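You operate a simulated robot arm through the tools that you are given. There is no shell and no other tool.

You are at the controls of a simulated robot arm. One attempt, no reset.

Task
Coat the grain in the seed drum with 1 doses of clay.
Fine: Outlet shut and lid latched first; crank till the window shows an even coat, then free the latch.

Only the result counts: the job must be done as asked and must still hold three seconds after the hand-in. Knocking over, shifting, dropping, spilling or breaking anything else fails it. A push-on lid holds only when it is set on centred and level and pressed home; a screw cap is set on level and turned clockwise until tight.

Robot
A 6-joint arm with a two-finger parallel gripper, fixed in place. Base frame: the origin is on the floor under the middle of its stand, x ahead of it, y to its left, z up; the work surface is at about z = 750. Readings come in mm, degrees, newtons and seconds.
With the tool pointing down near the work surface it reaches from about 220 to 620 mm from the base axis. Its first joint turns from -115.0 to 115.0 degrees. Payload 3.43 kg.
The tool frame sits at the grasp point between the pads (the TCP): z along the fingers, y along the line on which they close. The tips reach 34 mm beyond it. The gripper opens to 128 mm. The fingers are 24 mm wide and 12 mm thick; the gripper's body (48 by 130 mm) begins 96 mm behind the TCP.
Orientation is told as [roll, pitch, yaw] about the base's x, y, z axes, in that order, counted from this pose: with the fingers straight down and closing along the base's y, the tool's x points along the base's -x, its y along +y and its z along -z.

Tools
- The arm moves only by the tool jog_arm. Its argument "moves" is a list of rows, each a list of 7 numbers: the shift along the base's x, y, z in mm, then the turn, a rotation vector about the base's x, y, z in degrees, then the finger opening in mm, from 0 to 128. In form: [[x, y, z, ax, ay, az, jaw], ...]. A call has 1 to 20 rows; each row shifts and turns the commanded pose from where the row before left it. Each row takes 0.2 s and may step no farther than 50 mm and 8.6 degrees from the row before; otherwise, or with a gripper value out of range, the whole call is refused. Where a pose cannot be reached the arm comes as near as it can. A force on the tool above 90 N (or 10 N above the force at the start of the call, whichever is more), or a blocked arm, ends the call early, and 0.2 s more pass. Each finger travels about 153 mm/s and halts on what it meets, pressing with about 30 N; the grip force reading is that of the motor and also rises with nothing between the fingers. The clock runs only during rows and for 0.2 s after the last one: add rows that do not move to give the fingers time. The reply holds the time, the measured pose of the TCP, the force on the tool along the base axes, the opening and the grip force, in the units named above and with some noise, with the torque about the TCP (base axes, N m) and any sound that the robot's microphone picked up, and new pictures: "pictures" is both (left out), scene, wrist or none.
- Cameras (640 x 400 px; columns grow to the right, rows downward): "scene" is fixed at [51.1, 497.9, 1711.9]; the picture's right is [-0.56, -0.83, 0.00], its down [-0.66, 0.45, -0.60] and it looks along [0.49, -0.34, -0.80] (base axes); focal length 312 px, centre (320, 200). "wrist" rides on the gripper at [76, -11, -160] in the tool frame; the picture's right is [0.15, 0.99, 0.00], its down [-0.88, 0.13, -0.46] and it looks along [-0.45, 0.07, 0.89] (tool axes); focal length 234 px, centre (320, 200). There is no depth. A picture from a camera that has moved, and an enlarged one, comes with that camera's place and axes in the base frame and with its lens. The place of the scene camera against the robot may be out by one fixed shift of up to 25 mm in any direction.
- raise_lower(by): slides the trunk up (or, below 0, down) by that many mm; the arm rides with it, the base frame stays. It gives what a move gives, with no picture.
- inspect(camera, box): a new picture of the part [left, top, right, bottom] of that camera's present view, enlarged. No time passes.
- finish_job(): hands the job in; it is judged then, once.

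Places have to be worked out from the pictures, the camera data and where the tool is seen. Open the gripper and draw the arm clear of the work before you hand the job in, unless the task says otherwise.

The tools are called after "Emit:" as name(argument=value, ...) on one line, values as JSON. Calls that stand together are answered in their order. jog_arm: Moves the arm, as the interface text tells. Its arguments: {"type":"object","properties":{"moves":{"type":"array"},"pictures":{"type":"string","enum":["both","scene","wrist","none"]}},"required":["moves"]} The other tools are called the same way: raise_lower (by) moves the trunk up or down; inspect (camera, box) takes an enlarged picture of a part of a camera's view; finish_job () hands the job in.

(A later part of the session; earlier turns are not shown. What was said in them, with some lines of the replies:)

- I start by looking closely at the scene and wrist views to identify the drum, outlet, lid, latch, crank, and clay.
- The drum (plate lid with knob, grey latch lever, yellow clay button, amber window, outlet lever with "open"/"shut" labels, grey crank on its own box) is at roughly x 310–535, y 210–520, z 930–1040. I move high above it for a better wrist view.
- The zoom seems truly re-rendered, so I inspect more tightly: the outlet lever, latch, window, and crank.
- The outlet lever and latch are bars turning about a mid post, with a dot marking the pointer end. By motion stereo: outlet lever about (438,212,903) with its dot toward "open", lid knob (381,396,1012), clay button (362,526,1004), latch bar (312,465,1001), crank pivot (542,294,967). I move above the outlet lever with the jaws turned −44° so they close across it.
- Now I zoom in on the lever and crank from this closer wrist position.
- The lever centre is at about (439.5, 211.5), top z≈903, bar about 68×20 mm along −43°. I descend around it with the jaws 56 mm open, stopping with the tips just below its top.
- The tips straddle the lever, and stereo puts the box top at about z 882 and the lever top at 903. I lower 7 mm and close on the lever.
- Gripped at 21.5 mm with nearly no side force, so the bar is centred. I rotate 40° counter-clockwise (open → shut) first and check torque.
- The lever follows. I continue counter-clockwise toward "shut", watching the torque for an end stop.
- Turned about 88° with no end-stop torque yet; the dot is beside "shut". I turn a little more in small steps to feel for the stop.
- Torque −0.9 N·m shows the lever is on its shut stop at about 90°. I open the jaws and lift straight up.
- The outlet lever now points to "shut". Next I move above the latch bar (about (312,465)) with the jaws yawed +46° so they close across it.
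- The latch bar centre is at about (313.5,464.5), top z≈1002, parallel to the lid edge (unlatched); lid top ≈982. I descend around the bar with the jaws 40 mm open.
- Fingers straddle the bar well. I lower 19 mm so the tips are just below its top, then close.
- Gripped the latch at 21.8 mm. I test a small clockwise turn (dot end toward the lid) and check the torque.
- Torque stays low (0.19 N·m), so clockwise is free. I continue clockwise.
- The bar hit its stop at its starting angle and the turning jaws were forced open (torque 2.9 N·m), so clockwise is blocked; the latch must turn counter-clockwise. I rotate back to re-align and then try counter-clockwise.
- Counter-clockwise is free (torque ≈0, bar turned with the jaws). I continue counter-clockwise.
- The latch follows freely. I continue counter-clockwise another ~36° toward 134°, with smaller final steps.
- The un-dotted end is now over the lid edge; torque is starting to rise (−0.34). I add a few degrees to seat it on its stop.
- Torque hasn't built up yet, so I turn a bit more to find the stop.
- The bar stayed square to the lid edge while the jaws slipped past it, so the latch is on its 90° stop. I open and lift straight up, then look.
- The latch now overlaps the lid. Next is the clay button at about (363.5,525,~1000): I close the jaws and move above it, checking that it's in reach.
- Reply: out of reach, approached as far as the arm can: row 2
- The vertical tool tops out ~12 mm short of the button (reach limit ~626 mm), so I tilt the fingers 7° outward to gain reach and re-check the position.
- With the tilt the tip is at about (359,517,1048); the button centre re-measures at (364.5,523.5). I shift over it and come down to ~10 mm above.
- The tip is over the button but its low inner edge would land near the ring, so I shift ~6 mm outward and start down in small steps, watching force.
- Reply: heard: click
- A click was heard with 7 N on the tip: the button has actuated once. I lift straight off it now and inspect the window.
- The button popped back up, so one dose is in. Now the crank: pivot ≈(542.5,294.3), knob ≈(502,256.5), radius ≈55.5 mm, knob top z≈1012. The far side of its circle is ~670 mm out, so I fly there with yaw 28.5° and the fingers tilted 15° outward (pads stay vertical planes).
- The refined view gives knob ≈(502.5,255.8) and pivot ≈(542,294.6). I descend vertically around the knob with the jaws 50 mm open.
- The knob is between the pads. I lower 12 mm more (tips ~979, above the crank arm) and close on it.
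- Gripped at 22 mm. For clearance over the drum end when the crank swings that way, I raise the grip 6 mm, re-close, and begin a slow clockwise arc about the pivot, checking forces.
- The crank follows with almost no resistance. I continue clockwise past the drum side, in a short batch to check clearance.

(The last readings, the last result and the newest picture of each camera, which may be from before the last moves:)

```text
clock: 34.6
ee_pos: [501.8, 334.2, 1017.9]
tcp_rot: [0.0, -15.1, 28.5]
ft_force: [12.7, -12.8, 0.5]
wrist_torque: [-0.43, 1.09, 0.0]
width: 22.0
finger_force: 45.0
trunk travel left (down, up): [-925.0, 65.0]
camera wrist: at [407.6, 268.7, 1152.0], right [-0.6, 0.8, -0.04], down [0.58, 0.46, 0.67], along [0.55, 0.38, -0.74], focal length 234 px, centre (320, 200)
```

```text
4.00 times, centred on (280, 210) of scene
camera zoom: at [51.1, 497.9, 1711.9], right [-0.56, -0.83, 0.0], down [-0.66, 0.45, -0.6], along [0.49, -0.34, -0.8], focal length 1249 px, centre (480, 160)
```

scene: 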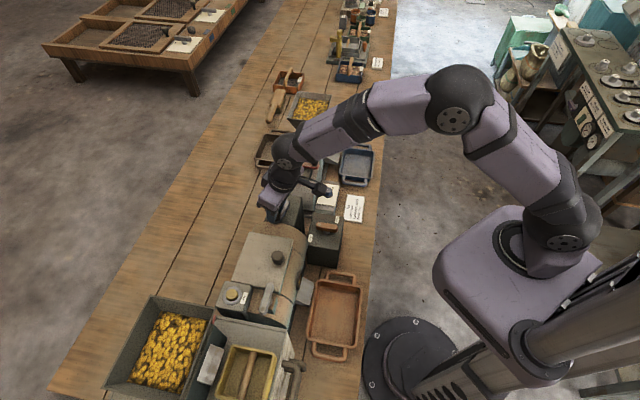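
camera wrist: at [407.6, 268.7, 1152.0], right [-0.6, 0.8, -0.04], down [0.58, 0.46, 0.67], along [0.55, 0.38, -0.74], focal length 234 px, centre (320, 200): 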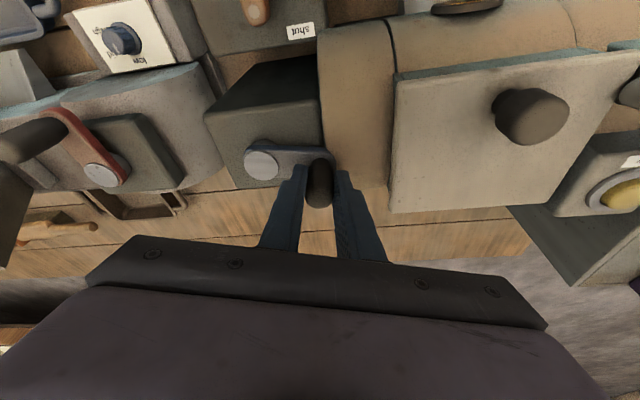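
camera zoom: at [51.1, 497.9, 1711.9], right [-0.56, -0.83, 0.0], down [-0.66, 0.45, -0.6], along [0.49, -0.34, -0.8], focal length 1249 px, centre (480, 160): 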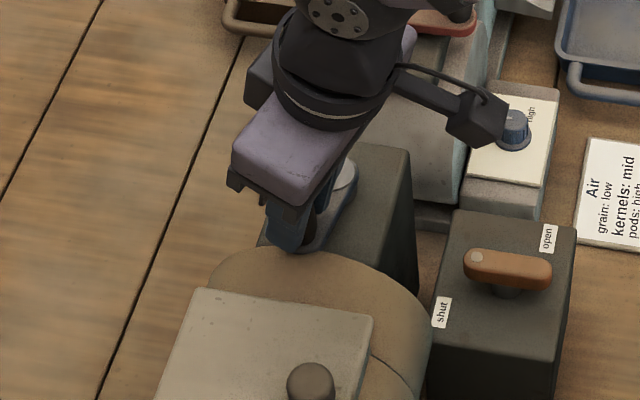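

The crank turns; an 18 N sideways pull hints that my radius is a few mm too big. I continue with a small inward correction and watch the force.

Emit:
jog_arm(moves=[[17.4, 9.6, 0, 0, 0, 0, 18], [18.75, 4.88, 0, 0, 0, 0, 18], [19.3, -1.82, 0, 0, 0, 0, 18]])

Emit:
inspect(camera="scene", box=[230, 140, 330, 240])

Emit:
inspect(camera="scene", box=[285, 258, 315, 290])

```text
clock: 35.4
ee_pos: [550.8, 347.4, 1017.5]
tcp_rot: [0.2, -15.1, 28.4]
ft_force: [-11.4, -5.5, 3.0]
wrist_torque: [0.1, -0.05, -0.52]
width: 21.7
finger_force: 44.7
trunk travel left (down, up): [-925.0, 65.0]
camera wrist: at [455.5, 281.9, 1152.1], right [-0.6, 0.8, -0.04], down [0.58, 0.46, 0.67], along [0.55, 0.38, -0.74], focal length 234 px, centre (320, 200)
```

scene: 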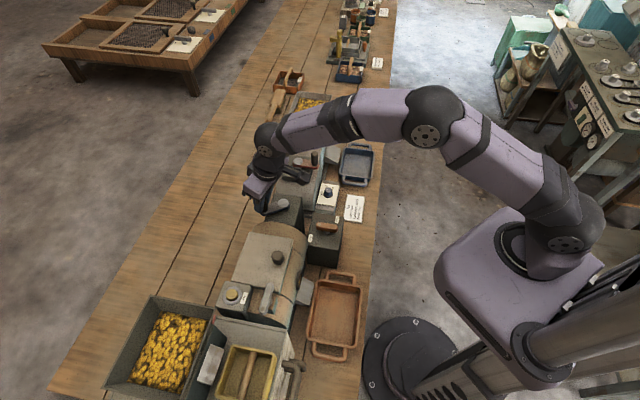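
wrist: 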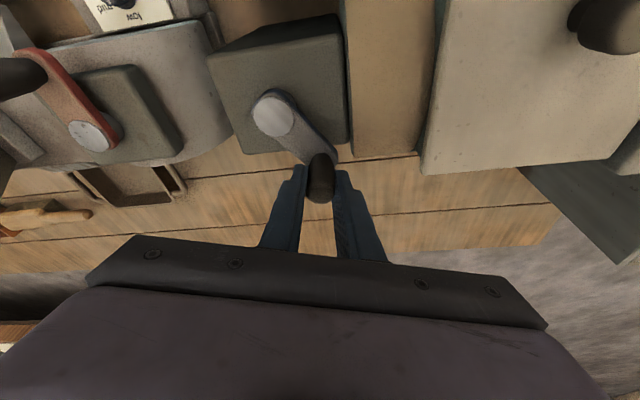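

```text
4.00 times, centred on (280, 190) of scene
camera zoom: at [51.1, 497.9, 1711.9], right [-0.56, -0.83, 0.0], down [-0.66, 0.45, -0.6], along [0.49, -0.34, -0.8], focal length 1249 px, centre (480, 240)
```

zoom: 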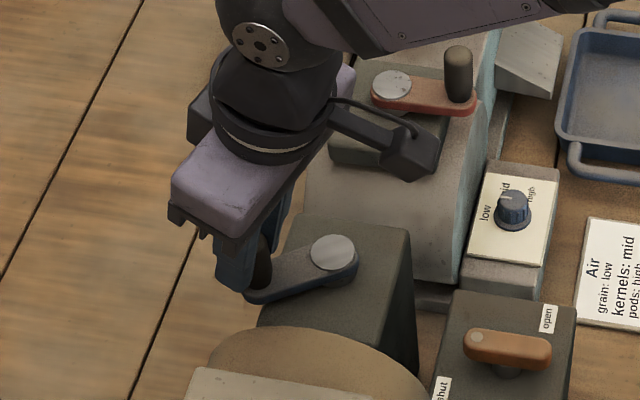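

```text
12.50 times, centred on (300, 274) of scene
camera zoom: at [51.1, 497.9, 1711.9], right [-0.56, -0.83, 0.0], down [-0.66, 0.45, -0.6], along [0.49, -0.34, -0.8], focal length 3903 px, centre (570, -725)
```

zoom: 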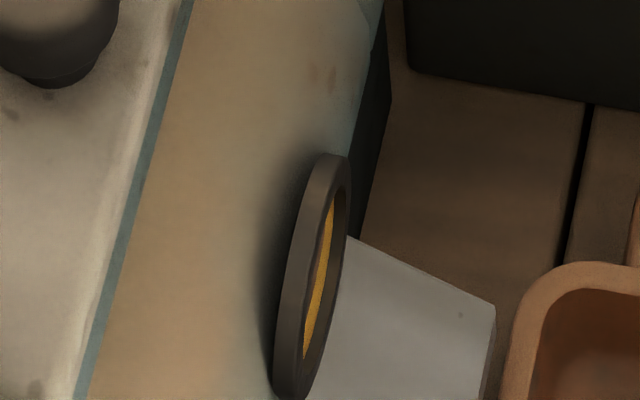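

Forces are about 10–12 N (crank drag plus slight radius error) and the window shows no change yet. I zoom to refine the pivot position.

Emit:
inspect(camera="wrist", box=[210, 70, 370, 230])

```text
2.50 times, centred on (290, 150) of wrist
camera zoom: at [455.5, 281.9, 1152.1], right [-0.6, 0.8, -0.04], down [0.58, 0.46, 0.67], along [0.55, 0.38, -0.74], focal length 585 px, centre (395, 325)
```

zoom: 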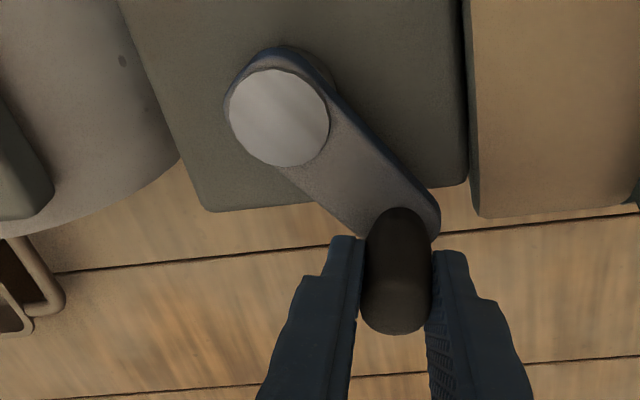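

The refined pivot is ≈(541,292.5) with radius ≈56. I continue clockwise around the far side on a corrected circle, in a batch of four to check reach.

Emit:
jog_arm(moves=[[17.3, -9.3, 0, 0, 0, 0, 18], [13.6, -13.6, 0, 0, 0, 0, 18], [8.15, -17.47, 0, 0, 0, 0, 18], [1.68, -19.2, 0, 0, 0, 0, 18]])

Emit:
inspect(camera="wrist", box=[240, 70, 400, 230])

```text
clock: 36.4
ee_pos: [594.6, 288.1, 1017.8]
tcp_rot: [0.0, -14.9, 28.6]
ft_force: [-2.6, 7.5, -4.5]
wrist_torque: [1.14, -0.04, -0.37]
width: 22.5
finger_force: 43.8
trunk travel left (down, up): [-925.0, 65.0]
camera wrist: at [499.9, 222.6, 1153.2], right [-0.6, 0.8, -0.04], down [0.58, 0.47, 0.67], along [0.55, 0.38, -0.74], focal length 234 px, centre (320, 200)
```

scene: 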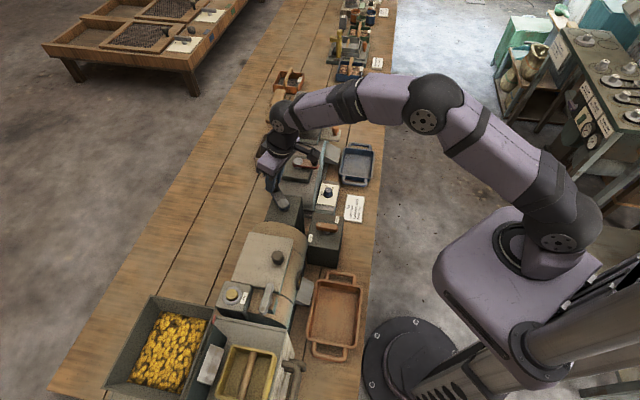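
wrist: 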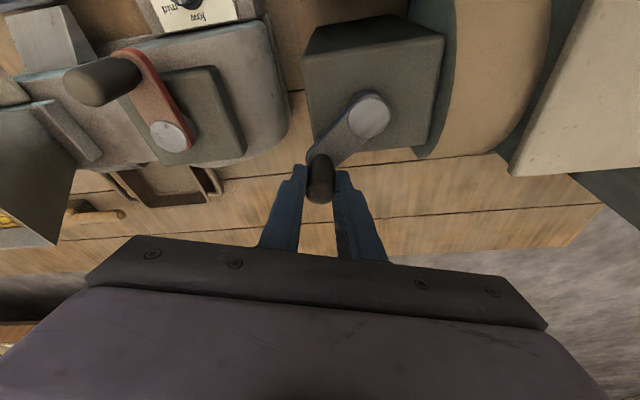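

```text
2.50 times, centred on (320, 150) of wrist
camera zoom: at [499.9, 222.6, 1153.2], right [-0.6, 0.8, -0.04], down [0.58, 0.47, 0.67], along [0.55, 0.38, -0.74], focal length 585 px, centre (320, 325)
```

zoom: 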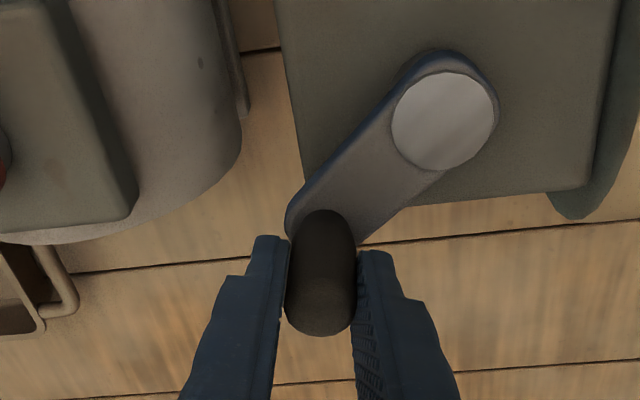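

Reach is fine and drag is only ~7 N. I continue through the rest of the revolution.

Emit:
jog_arm(moves=[[-4.99, -18.61, 0, 0, 0, 0, 18], [-11.06, -15.79, 0, 0, 0, 0, 18], [-15.79, -11.06, 0, 0, 0, 0, 18], [-18.61, -4.99, 0, 0, 0, 0, 18], [-19.2, 1.68, 0, 0, 0, 0, 18], [-17.47, 8.15, 0, 0, 0, 0, 18], [-13.63, 13.63, 0, 0, 0, 0, 18], [-8.15, 17.47, 0, 0, 0, 0, 18]])

Emit:
inspect(camera="scene", box=[285, 258, 315, 290])

Emit:
inspect(camera="wrist", box=[240, 40, 560, 230])

```text
clock: 38.2
ee_pos: [484.0, 279.4, 1016.9]
tcp_rot: [0.0, -15.0, 28.7]
ft_force: [-0.9, 1.5, -0.1]
wrist_torque: [-0.21, 0.2, 0.07]
width: 21.8
finger_force: 44.9
trunk travel left (down, up): [-925.0, 65.0]
camera wrist: at [390.0, 214.7, 1152.2], right [-0.6, 0.8, -0.04], down [0.58, 0.47, 0.67], along [0.55, 0.38, -0.74], focal length 234 px, centre (320, 200)
```

scene: 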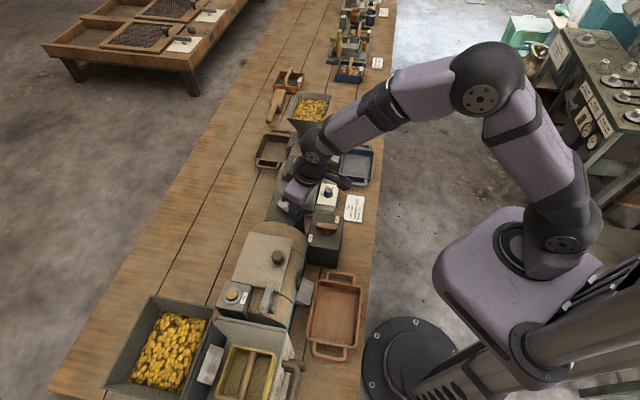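
wrist: 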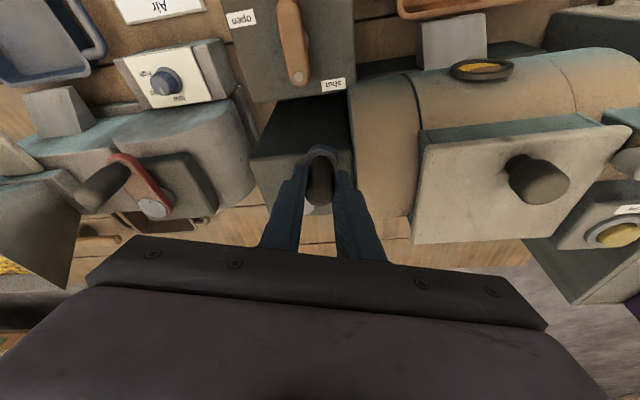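

```text
12.50 times, centred on (300, 274) of scene
camera zoom: at [51.1, 497.9, 1711.9], right [-0.56, -0.83, 0.0], down [-0.66, 0.45, -0.6], along [0.49, -0.34, -0.8], focal length 3903 px, centre (570, -725)
```

zoom: 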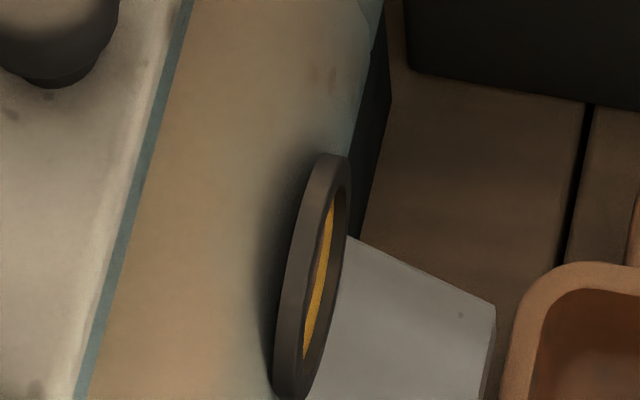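

```text
2.00 times, centred on (400, 135) of wrist
camera zoom: at [390.0, 214.7, 1152.2], right [-0.6, 0.8, -0.04], down [0.58, 0.47, 0.67], along [0.55, 0.38, -0.74], focal length 468 px, centre (160, 330)
```

zoom: 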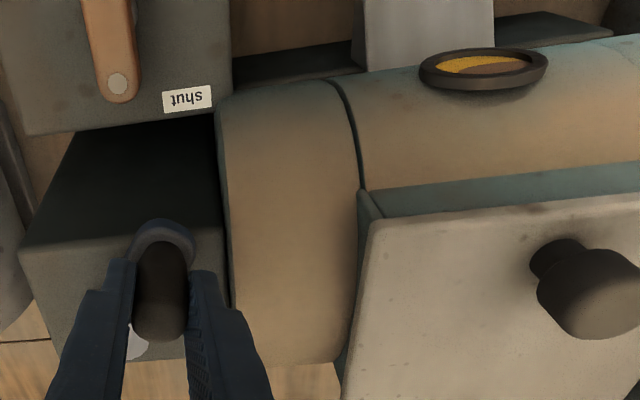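

The wrist view shows the window with two tones now. I zoom in on it.

Emit:
inspect(camera="wrist", box=[440, 50, 520, 90])

Emit:
inspect(camera="scene", box=[290, 268, 304, 284])

```text
8.00 times, centred on (480, 70) of wrist
camera zoom: at [390.0, 214.7, 1152.2], right [-0.6, 0.8, -0.04], down [0.58, 0.47, 0.67], along [0.55, 0.38, -0.74], focal length 1873 px, centre (-960, 1240)
```

zoom: 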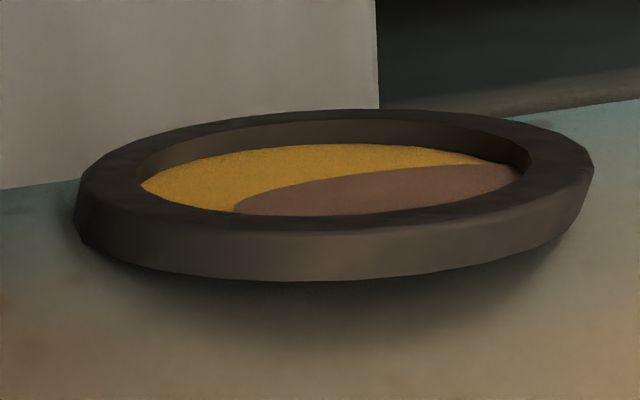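

```text
16.00 times, centred on (297, 276) of scene
camera zoom: at [51.1, 497.9, 1711.9], right [-0.56, -0.83, 0.0], down [-0.66, 0.45, -0.6], along [0.49, -0.34, -0.8], focal length 4996 px, centre (688, -1016)
```

zoom: 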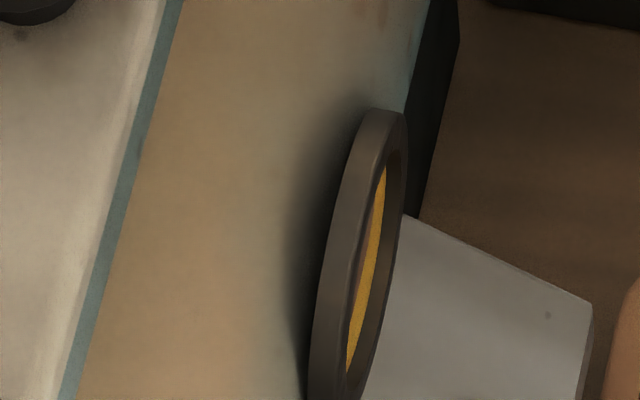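

The window shows amber grain with a brown clay patch: clay is in but not mixed. I crank one full revolution clockwise and check again at the same spot.

Emit:
jog_arm(moves=[[-1.68, 19.2, 0, 0, 0, 0, 18], [4.99, 18.61, 0, 0, 0, 0, 18], [11.06, 15.79, 0, 0, 0, 0, 18], [15.79, 11.06, 0, 0, 0, 0, 18], [18.61, 4.99, 0, 0, 0, 0, 18], [19.2, -1.68, 0, 0, 0, 0, 18], [17.47, -8.15, 0, 0, 0, 0, 18], [13.63, -13.63, 0, 0, 0, 0, 18], [8.15, -17.47, 0, 0, 0, 0, 18], [1.68, -19.2, 0, 0, 0, 0, 18], [-4.99, -18.61, 0, 0, 0, 0, 18], [-11.06, -15.79, 0, 0, 0, 0, 18], [-15.79, -11.06, 0, 0, 0, 0, 18], [-18.61, -4.99, 0, 0, 0, 0, 18], [-19.2, 1.68, 0, 0, 0, 0, 18], [-17.47, 8.15, 0, 0, 0, 0, 18], [-13.63, 13.63, 0, 0, 0, 0, 18], [-8.15, 17.47, 0, 0, 0, 0, 18]])

Emit:
inspect(camera="wrist", box=[440, 50, 520, 90])

Emit:
inspect(camera="wrist", box=[240, 70, 400, 230])

```text
clock: 42.0
ee_pos: [486.9, 280.6, 1016.7]
tcp_rot: [0.0, -14.9, 28.7]
ft_force: [-0.3, 1.8, -7.9]
wrist_torque: [-0.46, 0.42, 0.12]
width: 21.7
finger_force: 44.8
trunk travel left (down, up): [-925.0, 65.0]
camera wrist: at [392.7, 215.3, 1152.4], right [-0.6, 0.8, -0.04], down [0.58, 0.47, 0.67], along [0.55, 0.38, -0.74], focal length 234 px, centre (320, 200)
```

scene: 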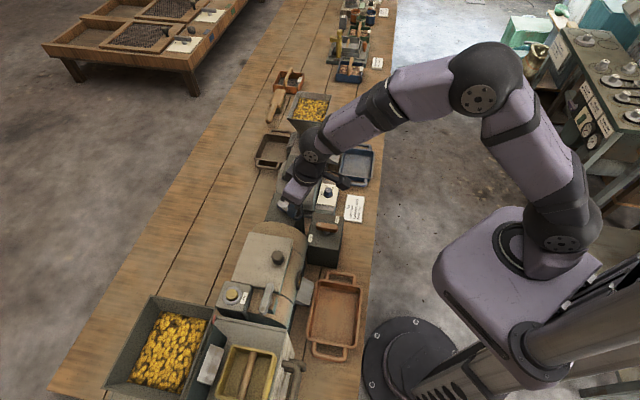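
wrist: 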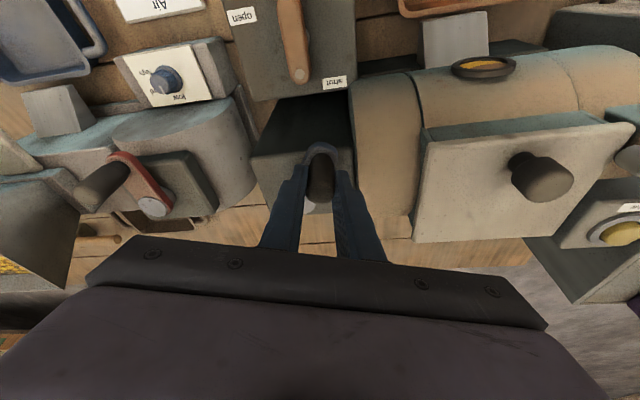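

```text
8.00 times, centred on (480, 70) of wrist
camera zoom: at [392.7, 215.3, 1152.4], right [-0.6, 0.8, -0.04], down [0.58, 0.47, 0.67], along [0.55, 0.38, -0.74], focal length 1873 px, centre (-960, 1240)
```

zoom: 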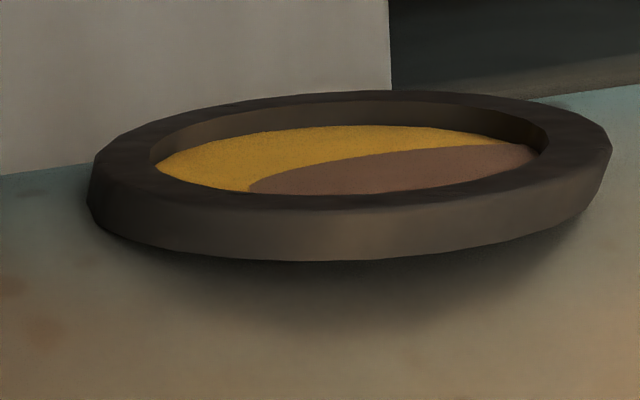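

```text
2.50 times, centred on (320, 150) of wrist
camera zoom: at [392.7, 215.3, 1152.4], right [-0.6, 0.8, -0.04], down [0.58, 0.47, 0.67], along [0.55, 0.38, -0.74], focal length 585 px, centre (320, 325)
```

zoom: 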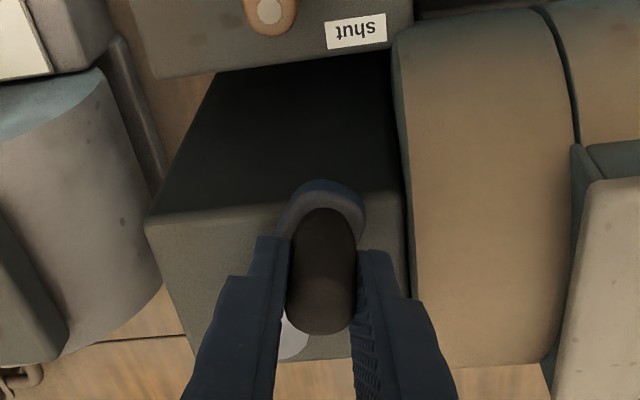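

The crank clearly turned a full revolution but the window is still patchy, so more turns are needed. I use 36° steps and crank two more revolutions.

Emit:
jog_arm(moves=[[1.8, 34.25, 0, 0, 0, 0, 18], [21.58, 26.66, 0, 0, 0, 0, 18], [33.13, 8.87, 0, 0, 0, 0, 18], [32.03, -12.29, 0, 0, 0, 0, 18], [18.68, -28.77, 0, 0, 0, 0, 18], [-1.8, -34.25, 0, 0, 0, 0, 18], [-21.58, -26.66, 0, 0, 0, 0, 18], [-33.13, -8.87, 0, 0, 0, 0, 18], [-32.03, 12.29, 0, 0, 0, 0, 18], [-18.68, 28.77, 0, 0, 0, 0, 18], [1.8, 34.25, 0, 0, 0, 0, 18], [21.58, 26.66, 0, 0, 0, 0, 18], [33.13, 8.87, 0, 0, 0, 0, 18], [32.03, -12.29, 0, 0, 0, 0, 18], [18.68, -28.77, 0, 0, 0, 0, 18], [-1.8, -34.25, 0, 0, 0, 0, 18], [-21.58, -26.66, 0, 0, 0, 0, 18], [-33.13, -8.87, 0, 0, 0, 0, 18], [-32.03, 12.29, 0, 0, 0, 0, 18], [-18.68, 28.77, 0, 0, 0, 0, 18]])

Emit:
inspect(camera="wrist", box=[440, 50, 520, 90])

Emit:
inspect(camera="wrist", box=[240, 70, 400, 230])

```text
clock: 46.2
ee_pos: [485.9, 279.7, 1018.8]
tcp_rot: [-0.1, -15.0, 28.4]
ft_force: [0.2, 0.8, -0.7]
wrist_torque: [-0.11, 0.01, -0.05]
width: 18.1
finger_force: 0.0
trunk travel left (down, up): [-925.0, 65.0]
camera wrist: at [391.4, 214.3, 1153.1], right [-0.6, 0.8, -0.04], down [0.58, 0.47, 0.67], along [0.55, 0.37, -0.74], focal length 234 px, centre (320, 200)
```

scene: 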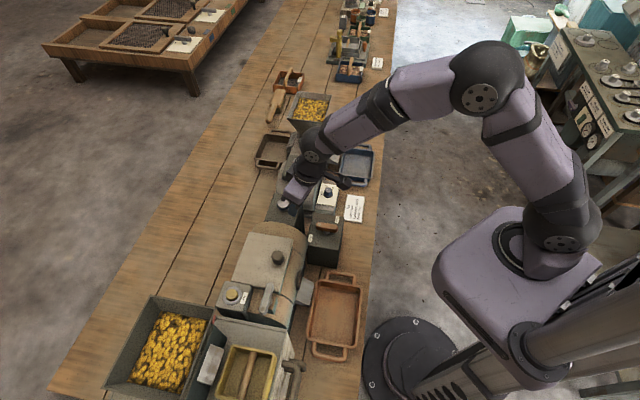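
wrist: 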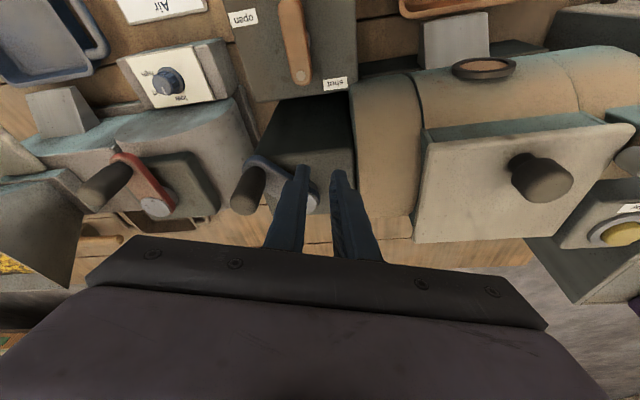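

```text
8.00 times, centred on (480, 70) of wrist
camera zoom: at [391.4, 214.3, 1153.1], right [-0.6, 0.8, -0.04], down [0.58, 0.47, 0.67], along [0.55, 0.37, -0.74], focal length 1873 px, centre (-960, 1240)
```

zoom: 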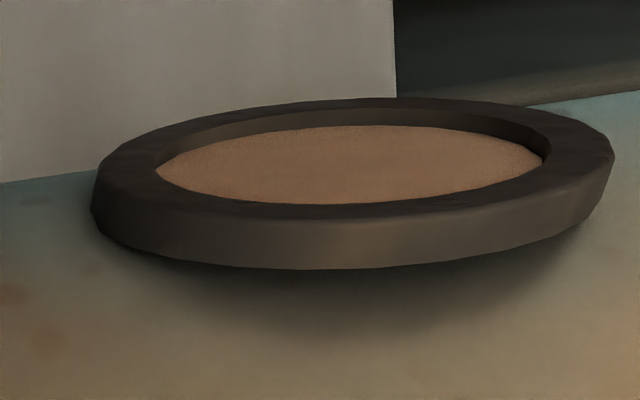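

```text
2.50 times, centred on (320, 150) of wrist
camera zoom: at [391.4, 214.3, 1153.1], right [-0.6, 0.8, -0.04], down [0.58, 0.47, 0.67], along [0.55, 0.37, -0.74], focal length 585 px, centre (320, 325)
```

zoom: 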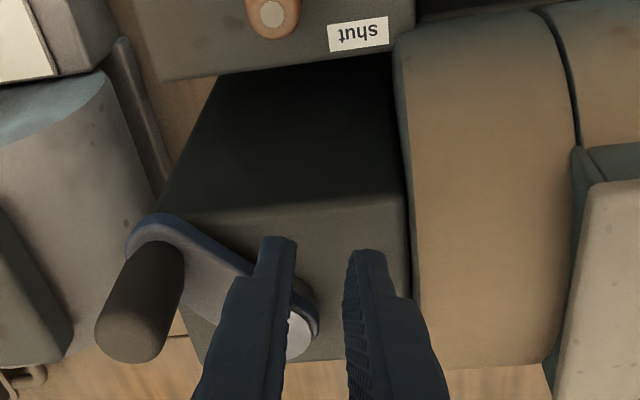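

The window now shows a uniform tan-brown coat. The knob slipped from the jaws near the end, but the coating is even, so cranking is done. I lift clear, then fly back over the latch with yaw 136°, jaws to close across the bar.

Emit:
jog_arm(moves=[[0, 0, 40, 0, 0, 0, 18], [0, 0, 40, 0, 0, 0, 18], [0, 0, 40, 0, 0, 0, 18], [-11.5, 12.3, 0, -3.58, 6.59, 0, 18], [-11.5, 12.3, 0, -3.58, 6.59, 0, 18], [-11.5, 12.3, 0, 0, 0, 8.27, 18], [-11.5, 12.3, 0, 0, 0, 8.27, 18], [-11.5, 12.3, 0, 0, 0, 8.27, 18], [-11.5, 12.3, 0, 0, 0, 8.27, 18], [-11.5, 12.3, 0, 0, 0, 8.27, 20], [-11.5, 12.3, 0, 0, 0, 8.27, 30], [-11.5, 12.3, 0, 0, 0, 8.27, 40], [-11.5, 12.3, 0, 0, 0, 8.27, 40], [-11.5, 12.3, 0, 0, 0, 8.27, 40], [-11.5, 12.3, 0, 0, 0, 8.27, 40], [-11.5, 12.3, 0, 0, 0, 8.27, 40], [-11.5, 12.3, 0, 0, 0, 8.27, 40], [-11.5, 12.3, 0, 0, 0, 8.27, 40], [0, 0, 0, 0, 0, 0, 40]])

Emit:
inspect(camera="wrist", box=[240, 60, 400, 240])

Emit:
inspect(camera="scene", box=[230, 160, 350, 290])

```text
clock: 50.2
ee_pos: [314.4, 463.3, 1136.6]
tcp_rot: [0.0, -0.1, 136.0]
ft_force: [0.6, -0.3, 0.1]
wrist_torque: [0.0, 0.05, 0.0]
width: 39.7
finger_force: 0.0
trunk travel left (down, up): [-925.0, 65.0]
camera wrist: at [376.9, 418.0, 1296.6], right [-0.58, -0.82, 0.0], down [-0.73, 0.52, 0.46], along [-0.37, 0.26, -0.89], focal length 234 px, centre (320, 200)
```

scene: 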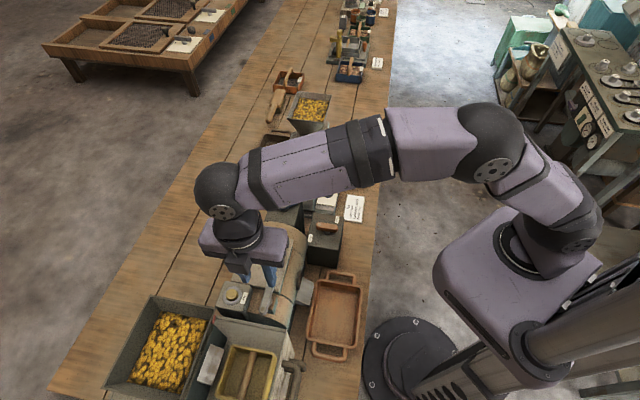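
wrist: 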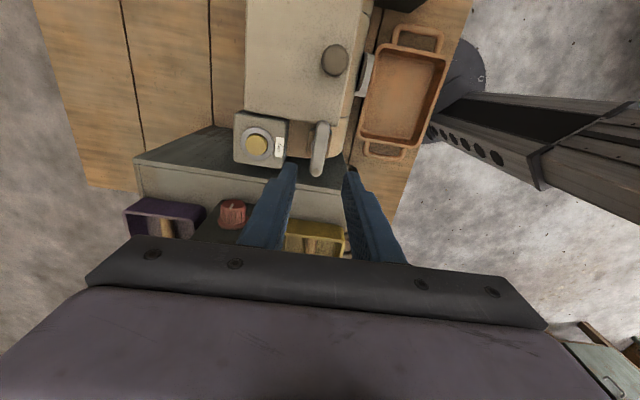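

```text
2.22 times, centred on (320, 150) of wrist
camera zoom: at [376.9, 418.0, 1296.6], right [-0.58, -0.82, 0.0], down [-0.73, 0.52, 0.46], along [-0.37, 0.26, -0.89], focal length 520 px, centre (320, 311)
```

zoom: 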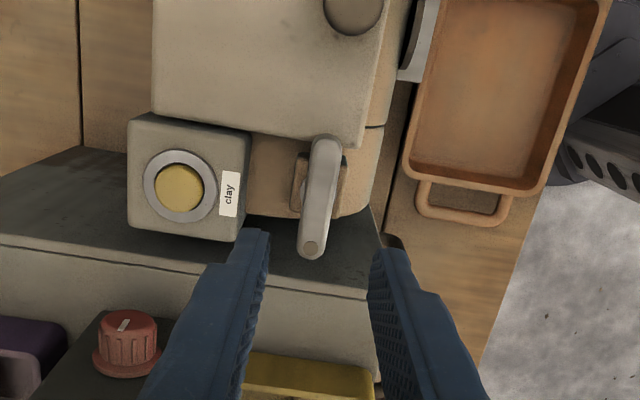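

```text
3.08 times, centred on (290, 225) of scene
camera zoom: at [51.1, 497.9, 1711.9], right [-0.56, -0.83, 0.0], down [-0.66, 0.45, -0.6], along [0.49, -0.34, -0.8], focal length 961 px, centre (412, 123)
```

zoom: 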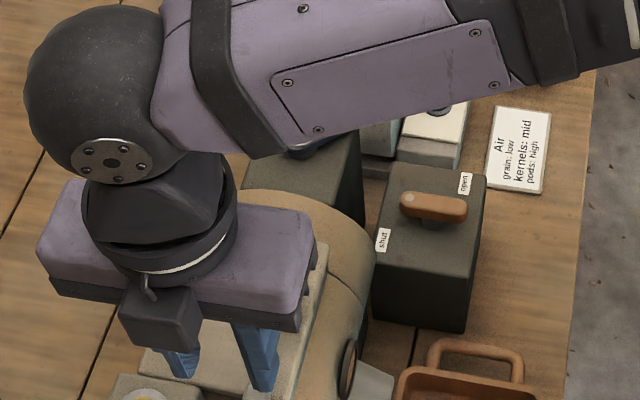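

I'm centred over the latch bar with the lid still latched. I descend around it and grip.

Emit:
jog_arm(moves=[[-1, 0.8, -40, 0, 0, 0, 40], [0, 0, -40, 0, 0, 0, 40], [0, 0, -22, 0, 0, 0, 40], [0, 0, -10, 0, 0, 0, 40], [0, 0, 0, 0, 0, 0, 26], [0, 0, 0, 0, 0, 0, 14], [0, 0, 0, 0, 0, 0, 14]])

Emit:
inspect(camera="wrist", box=[240, 60, 400, 240])

```text
clock: 51.8
ee_pos: [312.2, 464.5, 1024.1]
tcp_rot: [0.0, -0.1, 136.0]
ft_force: [1.5, 1.4, -1.3]
wrist_torque: [0.09, -0.08, -0.89]
width: 17.0
finger_force: 45.1
trunk travel left (down, up): [-925.0, 65.0]
camera wrist: at [376.1, 419.4, 1186.0], right [-0.58, -0.81, 0.0], down [-0.72, 0.52, 0.46], along [-0.37, 0.27, -0.89], focal length 234 px, centre (320, 200)
```

scene: 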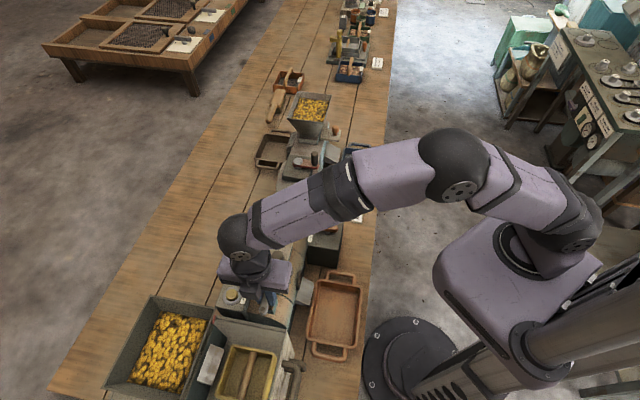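
wrist: 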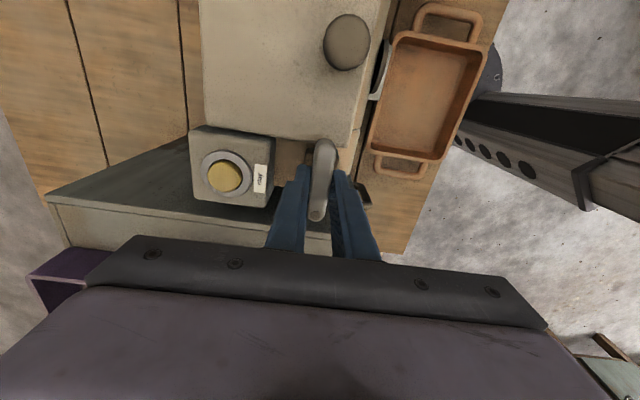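

```text
2.22 times, centred on (320, 150) of wrist
camera zoom: at [376.1, 419.4, 1186.0], right [-0.58, -0.81, 0.0], down [-0.72, 0.52, 0.46], along [-0.37, 0.27, -0.89], focal length 520 px, centre (320, 311)
```

zoom: 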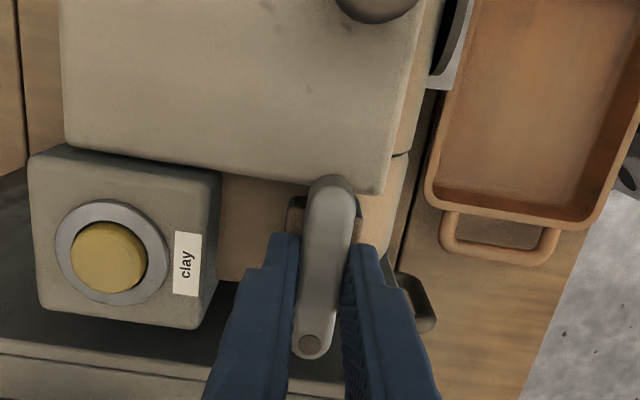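

Gripped (17 mm). I now turn the latch clockwise back toward its free position, starting with a small test turn.

Emit:
jog_arm(moves=[[0, 0, 0, 0, 0, -5, 14], [0, 0, 0, 0, 0, -8, 14], [0, 0, 0, 0, 0, -8, 14]], pictures="wrist")

Emit:
inspect(camera="wrist", box=[240, 60, 400, 240])

```text
clock: 52.6
ee_pos: [312.5, 464.7, 1026.2]
tcp_rot: [-0.1, 0.0, 115.1]
ft_force: [4.7, 7.0, 6.3]
wrist_torque: [-1.18, -0.42, 0.03]
width: 16.9
finger_force: 44.4
trunk travel left (down, up): [-925.0, 65.0]
camera wrist: at [355.6, 399.9, 1186.0], right [-0.83, -0.55, 0.0], down [-0.49, 0.74, 0.46], along [-0.25, 0.38, -0.89], focal length 234 px, centre (320, 200)
```

wrist: 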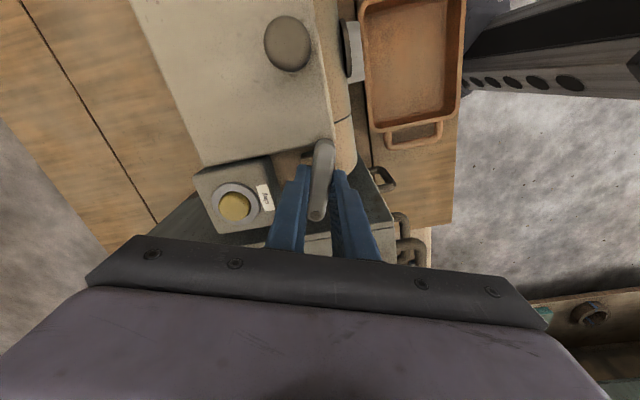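

```text
2.22 times, centred on (320, 150) of wrist
camera zoom: at [355.6, 399.9, 1186.0], right [-0.83, -0.55, 0.0], down [-0.49, 0.74, 0.46], along [-0.25, 0.38, -0.89], focal length 520 px, centre (320, 311)
```

zoom: 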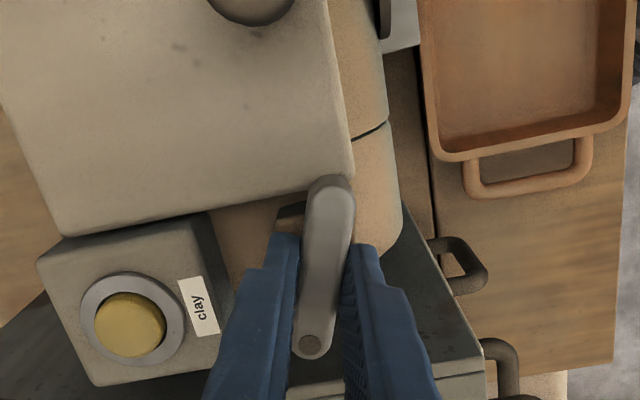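

The latch is turning clockwise with the jaws. I continue toward yaw ≈47°, its original free position.

Emit:
jog_arm(moves=[[0, 0, 0, 0, 0, -8, 14], [0, 0, 0, 0, 0, -8, 14], [0, 0, 0, 0, 0, -8, 14], [0, 0, 0, 0, 0, -8, 14], [0, 0, 0, 0, 0, -8, 14], [0, 0, 0, 0, 0, -8, 14], [0, 0, 0, 0, 0, -8, 14], [0, 0, 0, 0, 0, -8, 14]])

Emit:
inspect(camera="wrist", box=[240, 100, 400, 240])

```text
clock: 54.4
ee_pos: [313.3, 465.0, 1026.0]
tcp_rot: [0.1, -0.1, 51.0]
ft_force: [10.9, 7.5, 9.7]
wrist_torque: [0.32, -0.5, -0.01]
width: 16.6
finger_force: 45.0
trunk travel left (down, up): [-925.0, 65.0]
camera wrist: at [274.8, 397.7, 1185.8], right [-0.86, 0.51, 0.0], down [0.45, 0.76, 0.46], along [0.23, 0.39, -0.89], focal length 234 px, centre (320, 200)
```

scene: 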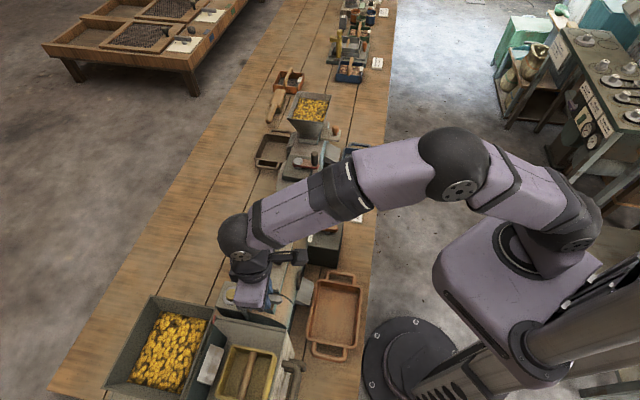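
wrist: 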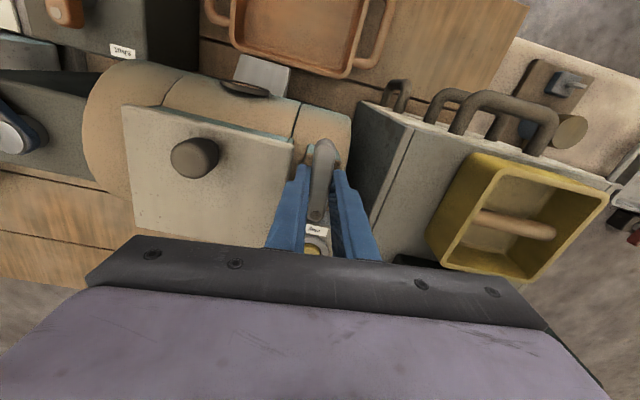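

```text
2.86 times, centred on (320, 170) of wrist
camera zoom: at [274.8, 397.7, 1185.8], right [-0.86, 0.51, 0.0], down [0.45, 0.76, 0.46], along [0.23, 0.39, -0.89], focal length 669 px, centre (320, 286)
```

zoom: 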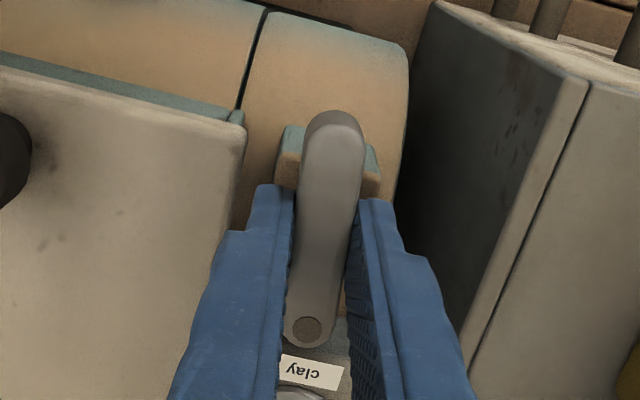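

Nearly there. I turn the last ~8° to seat the latch on its free-side stop, watching torque.

Emit:
jog_arm(moves=[[0, 0, 0, 0, 0, -4, 14], [0, 0, 0, 0, 0, -4, 14]], pictures="wrist")

Emit:
inspect(camera="wrist", box=[240, 100, 400, 240])

```text
clock: 55.0
ee_pos: [312.8, 463.9, 1027.0]
tcp_rot: [-0.1, -0.2, 43.1]
ft_force: [9.2, 6.4, 9.6]
wrist_torque: [0.52, -0.63, 1.25]
width: 17.2
finger_force: 45.5
trunk travel left (down, up): [-925.0, 65.0]
camera wrist: at [266.1, 403.5, 1185.8], right [-0.78, 0.62, 0.0], down [0.55, 0.7, 0.46], along [0.28, 0.36, -0.89], focal length 234 px, centre (320, 200)
```

wrist: 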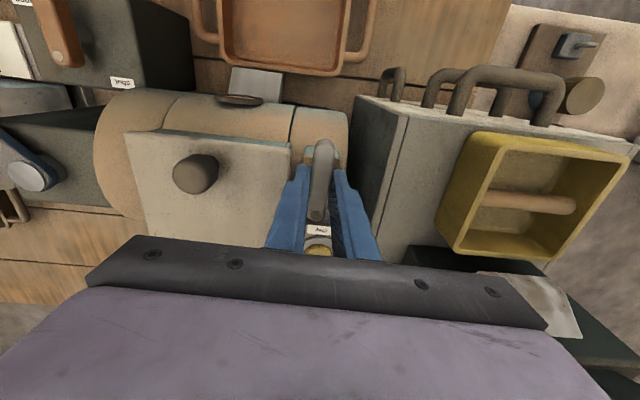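

```text
2.86 times, centred on (320, 170) of wrist
camera zoom: at [266.1, 403.5, 1185.8], right [-0.78, 0.62, 0.0], down [0.55, 0.7, 0.46], along [0.28, 0.36, -0.89], focal length 669 px, centre (320, 286)
```

zoom: 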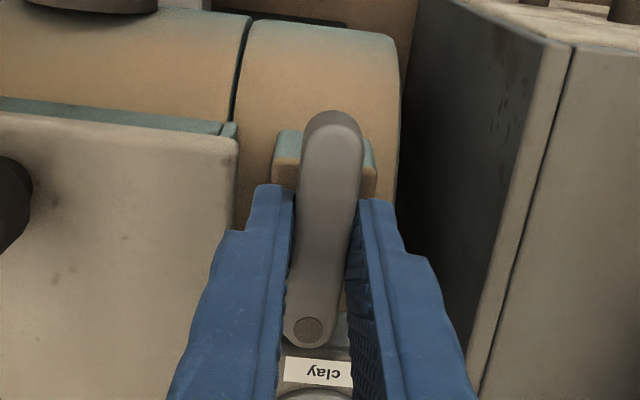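

Torque 1.25 N·m shows the latch is back on its free stop. I open the jaws and lift straight up, then look.

Emit:
jog_arm(moves=[[0, 0, 0, 0, 0, 0, 38], [0, 0, 0, 0, 0, 0, 38], [0, 0, 20, 0, 0, 0, 38], [0, 0, 45, 0, 0, 0, 38], [0, 0, 45, 0, 0, 0, 38], [0, 0, 20, 0, 0, 0, 38]])

Emit:
inspect(camera="wrist", box=[180, 60, 400, 210])

Emit:
inspect(camera="scene", box=[220, 230, 320, 330])

Emit:
inspect(camera="scene", box=[290, 268, 304, 284])

```text
clock: 56.4
ee_pos: [310.5, 463.4, 1155.1]
tcp_rot: [-0.1, 0.0, 43.1]
ft_force: [-0.1, -0.1, -0.4]
wrist_torque: [-0.01, -0.01, 0.02]
width: 38.2
finger_force: 0.1
trunk travel left (down, up): [-925.0, 65.0]
camera wrist: at [263.8, 402.7, 1314.9], right [-0.78, 0.62, 0.0], down [0.55, 0.7, 0.46], along [0.28, 0.36, -0.89], focal length 234 px, centre (320, 200)
```

scene: 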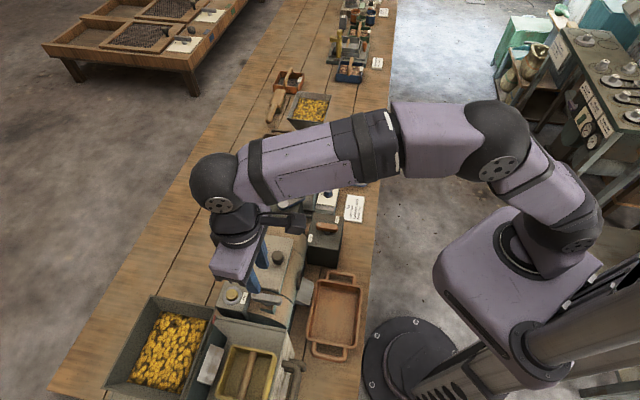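
wrist: 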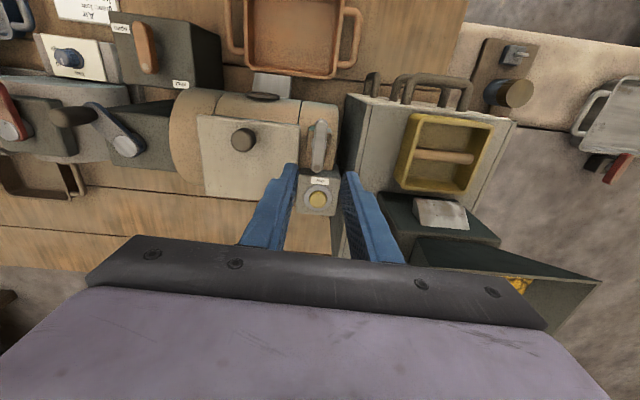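

```text
2.67 times, centred on (290, 135) of wrist
camera zoom: at [263.8, 402.7, 1314.9], right [-0.78, 0.62, 0.0], down [0.55, 0.7, 0.46], along [0.28, 0.36, -0.89], focal length 624 px, centre (400, 373)
```

zoom: 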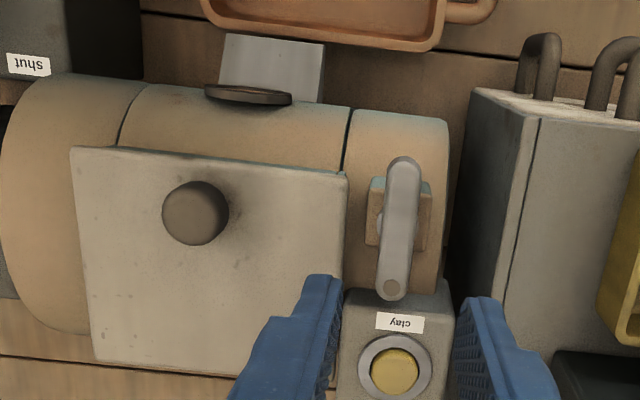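

```text
4.00 times, centred on (270, 280) of scene
camera zoom: at [51.1, 497.9, 1711.9], right [-0.56, -0.83, 0.0], down [-0.66, 0.45, -0.6], along [0.49, -0.34, -0.8], focal length 1249 px, centre (520, -120)
```

zoom: 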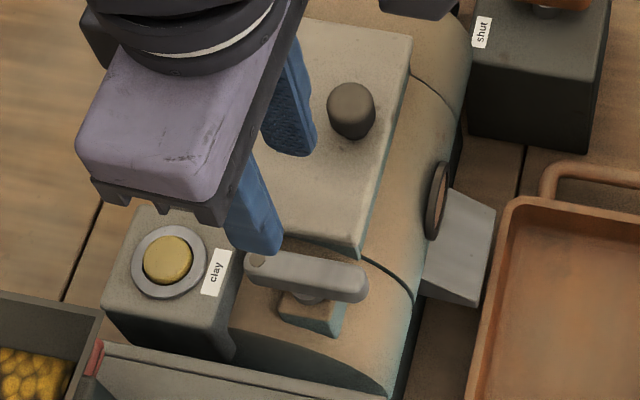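

```text
16.00 times, centred on (297, 276) of scene
camera zoom: at [51.1, 497.9, 1711.9], right [-0.56, -0.83, 0.0], down [-0.66, 0.45, -0.6], along [0.49, -0.34, -0.8], focal length 4996 px, centre (688, -1016)
```

zoom: 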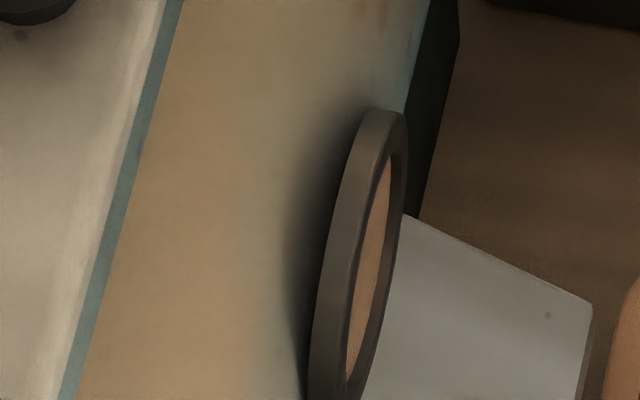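

The latch is back in its free position, the window shows an even tan coat, and the outlet is still shut. I withdraw up and away with the gripper open.

Emit:
jog_arm(moves=[[0, 0, 45, 0, 0, 0, 60], [0, 0, 45, 0, 0, -5, 80], [8, -35, 15, 0, 0, -8, 100], [8, -35, 15, 0, 0, -8, 128], [8, -35, 15, 0, 0, -8, 128], [8, -35, 10, 0, 0, -8, 128], [8, -35, 0, 0, 0, -6, 128], [8, -35, 0, 0, 0, 0, 128], [8, -35, 0, 0, 0, 0, 128], [8, -35, 0, 0, 0, 0, 128], [0, 0, 0, 0, 0, 0, 128]])

Emit:
inspect(camera="scene", box=[180, 160, 380, 360])

Emit:
inspect(camera="wrist", box=[260, 0, 600, 200])

```text
clock: 58.8
ee_pos: [377.2, 182.4, 1302.5]
tcp_rot: [0.1, 0.0, 0.1]
ft_force: [-0.2, 0.1, -0.1]
wrist_torque: [-0.08, 0.01, 0.0]
width: 128.1
finger_force: 0.0
trunk travel left (down, up): [-925.0, 65.0]
camera wrist: at [301.4, 171.3, 1462.2], right [-0.15, 0.99, 0.0], down [0.88, 0.13, 0.46], along [0.45, 0.07, -0.89], focal length 234 px, centre (320, 200)
```

scene: 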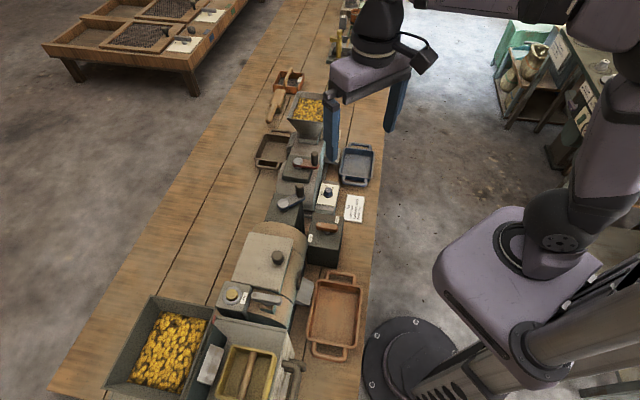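
wrist: 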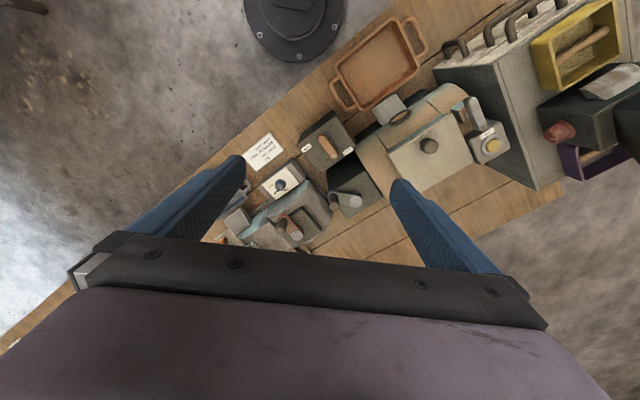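

```text
2.00 times, centred on (280, 260) of scene
camera zoom: at [51.1, 497.9, 1711.9], right [-0.56, -0.83, 0.0], down [-0.66, 0.45, -0.6], along [0.49, -0.34, -0.8], focal length 625 px, centre (400, 80)
```

zoom: 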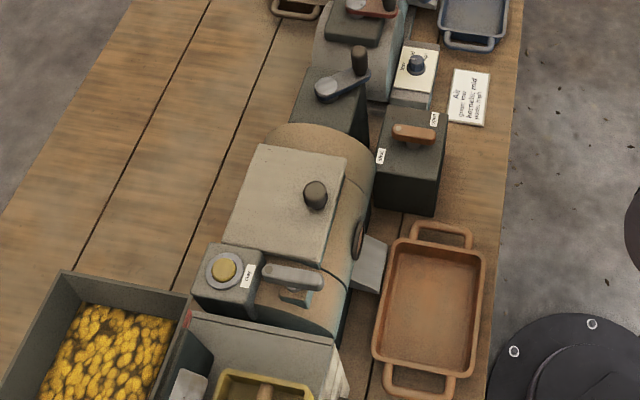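

```text
1.88 times, centred on (430, 100) of wrist
camera zoom: at [301.4, 171.3, 1462.2], right [-0.15, 0.99, 0.0], down [0.88, 0.13, 0.46], along [0.45, 0.07, -0.89], focal length 441 px, centre (113, 388)
```

zoom: 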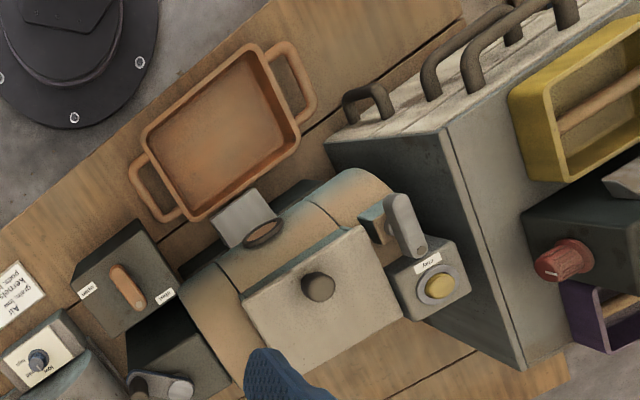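

Everything looks in place. I take one last close look at the window, outlet and latch before handing in.

Emit:
inspect(camera="wrist", box=[380, 95, 420, 130])

Emit:
inspect(camera="wrist", box=[440, 80, 520, 170])

```text
11.43 times, centred on (400, 112) of wrist
camera zoom: at [301.4, 171.3, 1462.2], right [-0.15, 0.99, 0.0], down [0.88, 0.13, 0.46], along [0.45, 0.07, -0.89], focal length 2676 px, centre (-594, 1200)
```

zoom: 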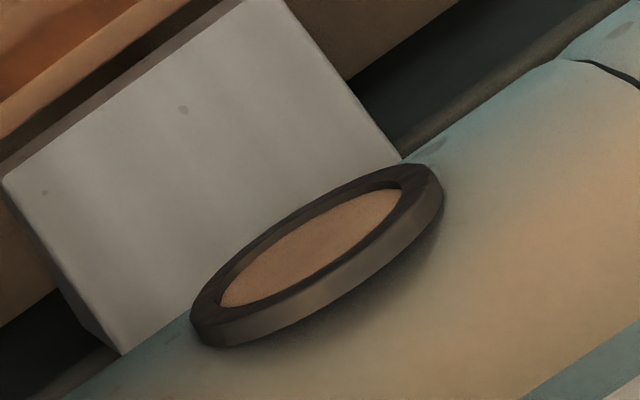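

```text
4.44 times, centred on (480, 125) of wrist
camera zoom: at [301.4, 171.3, 1462.2], right [-0.15, 0.99, 0.0], down [0.88, 0.13, 0.46], along [0.45, 0.07, -0.89], focal length 1041 px, centre (-391, 533)
```

zoom: 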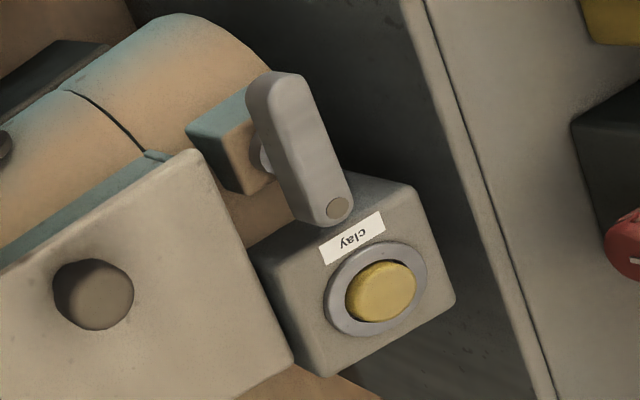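

The window shows an even coat, the outlet is shut, the latch is free, the gripper is open and the arm is clear of the work. I hand the job in.

Emit:
finish_job()

```text
The job is handed in.
```

I coated the grain with one dose of clay and handed the job in. I don't have the judge's verdict.

- **Outlet:** I turned the lever about 90° from "open" until it stopped at "shut", and it was still there at the end.
- **Latch:** I first turned it the wrong way and hit its stop, which pushed the jaws open. I then turned it the other way, over the lid edge, before adding clay.
- **Clay:** I pressed the button once. The microphone picked up one click, and the window then showed a clay patch.
- **Crank:** I cranked clockwise for just over three turns. The knob slipped out of the jaws during the last batch, but by then the window showed a uniform tan coat.
- **Finish:** I turned the latch back to its free position, opened the gripper and moved the arm clear. The last pictures showed nothing else moved or spilled.
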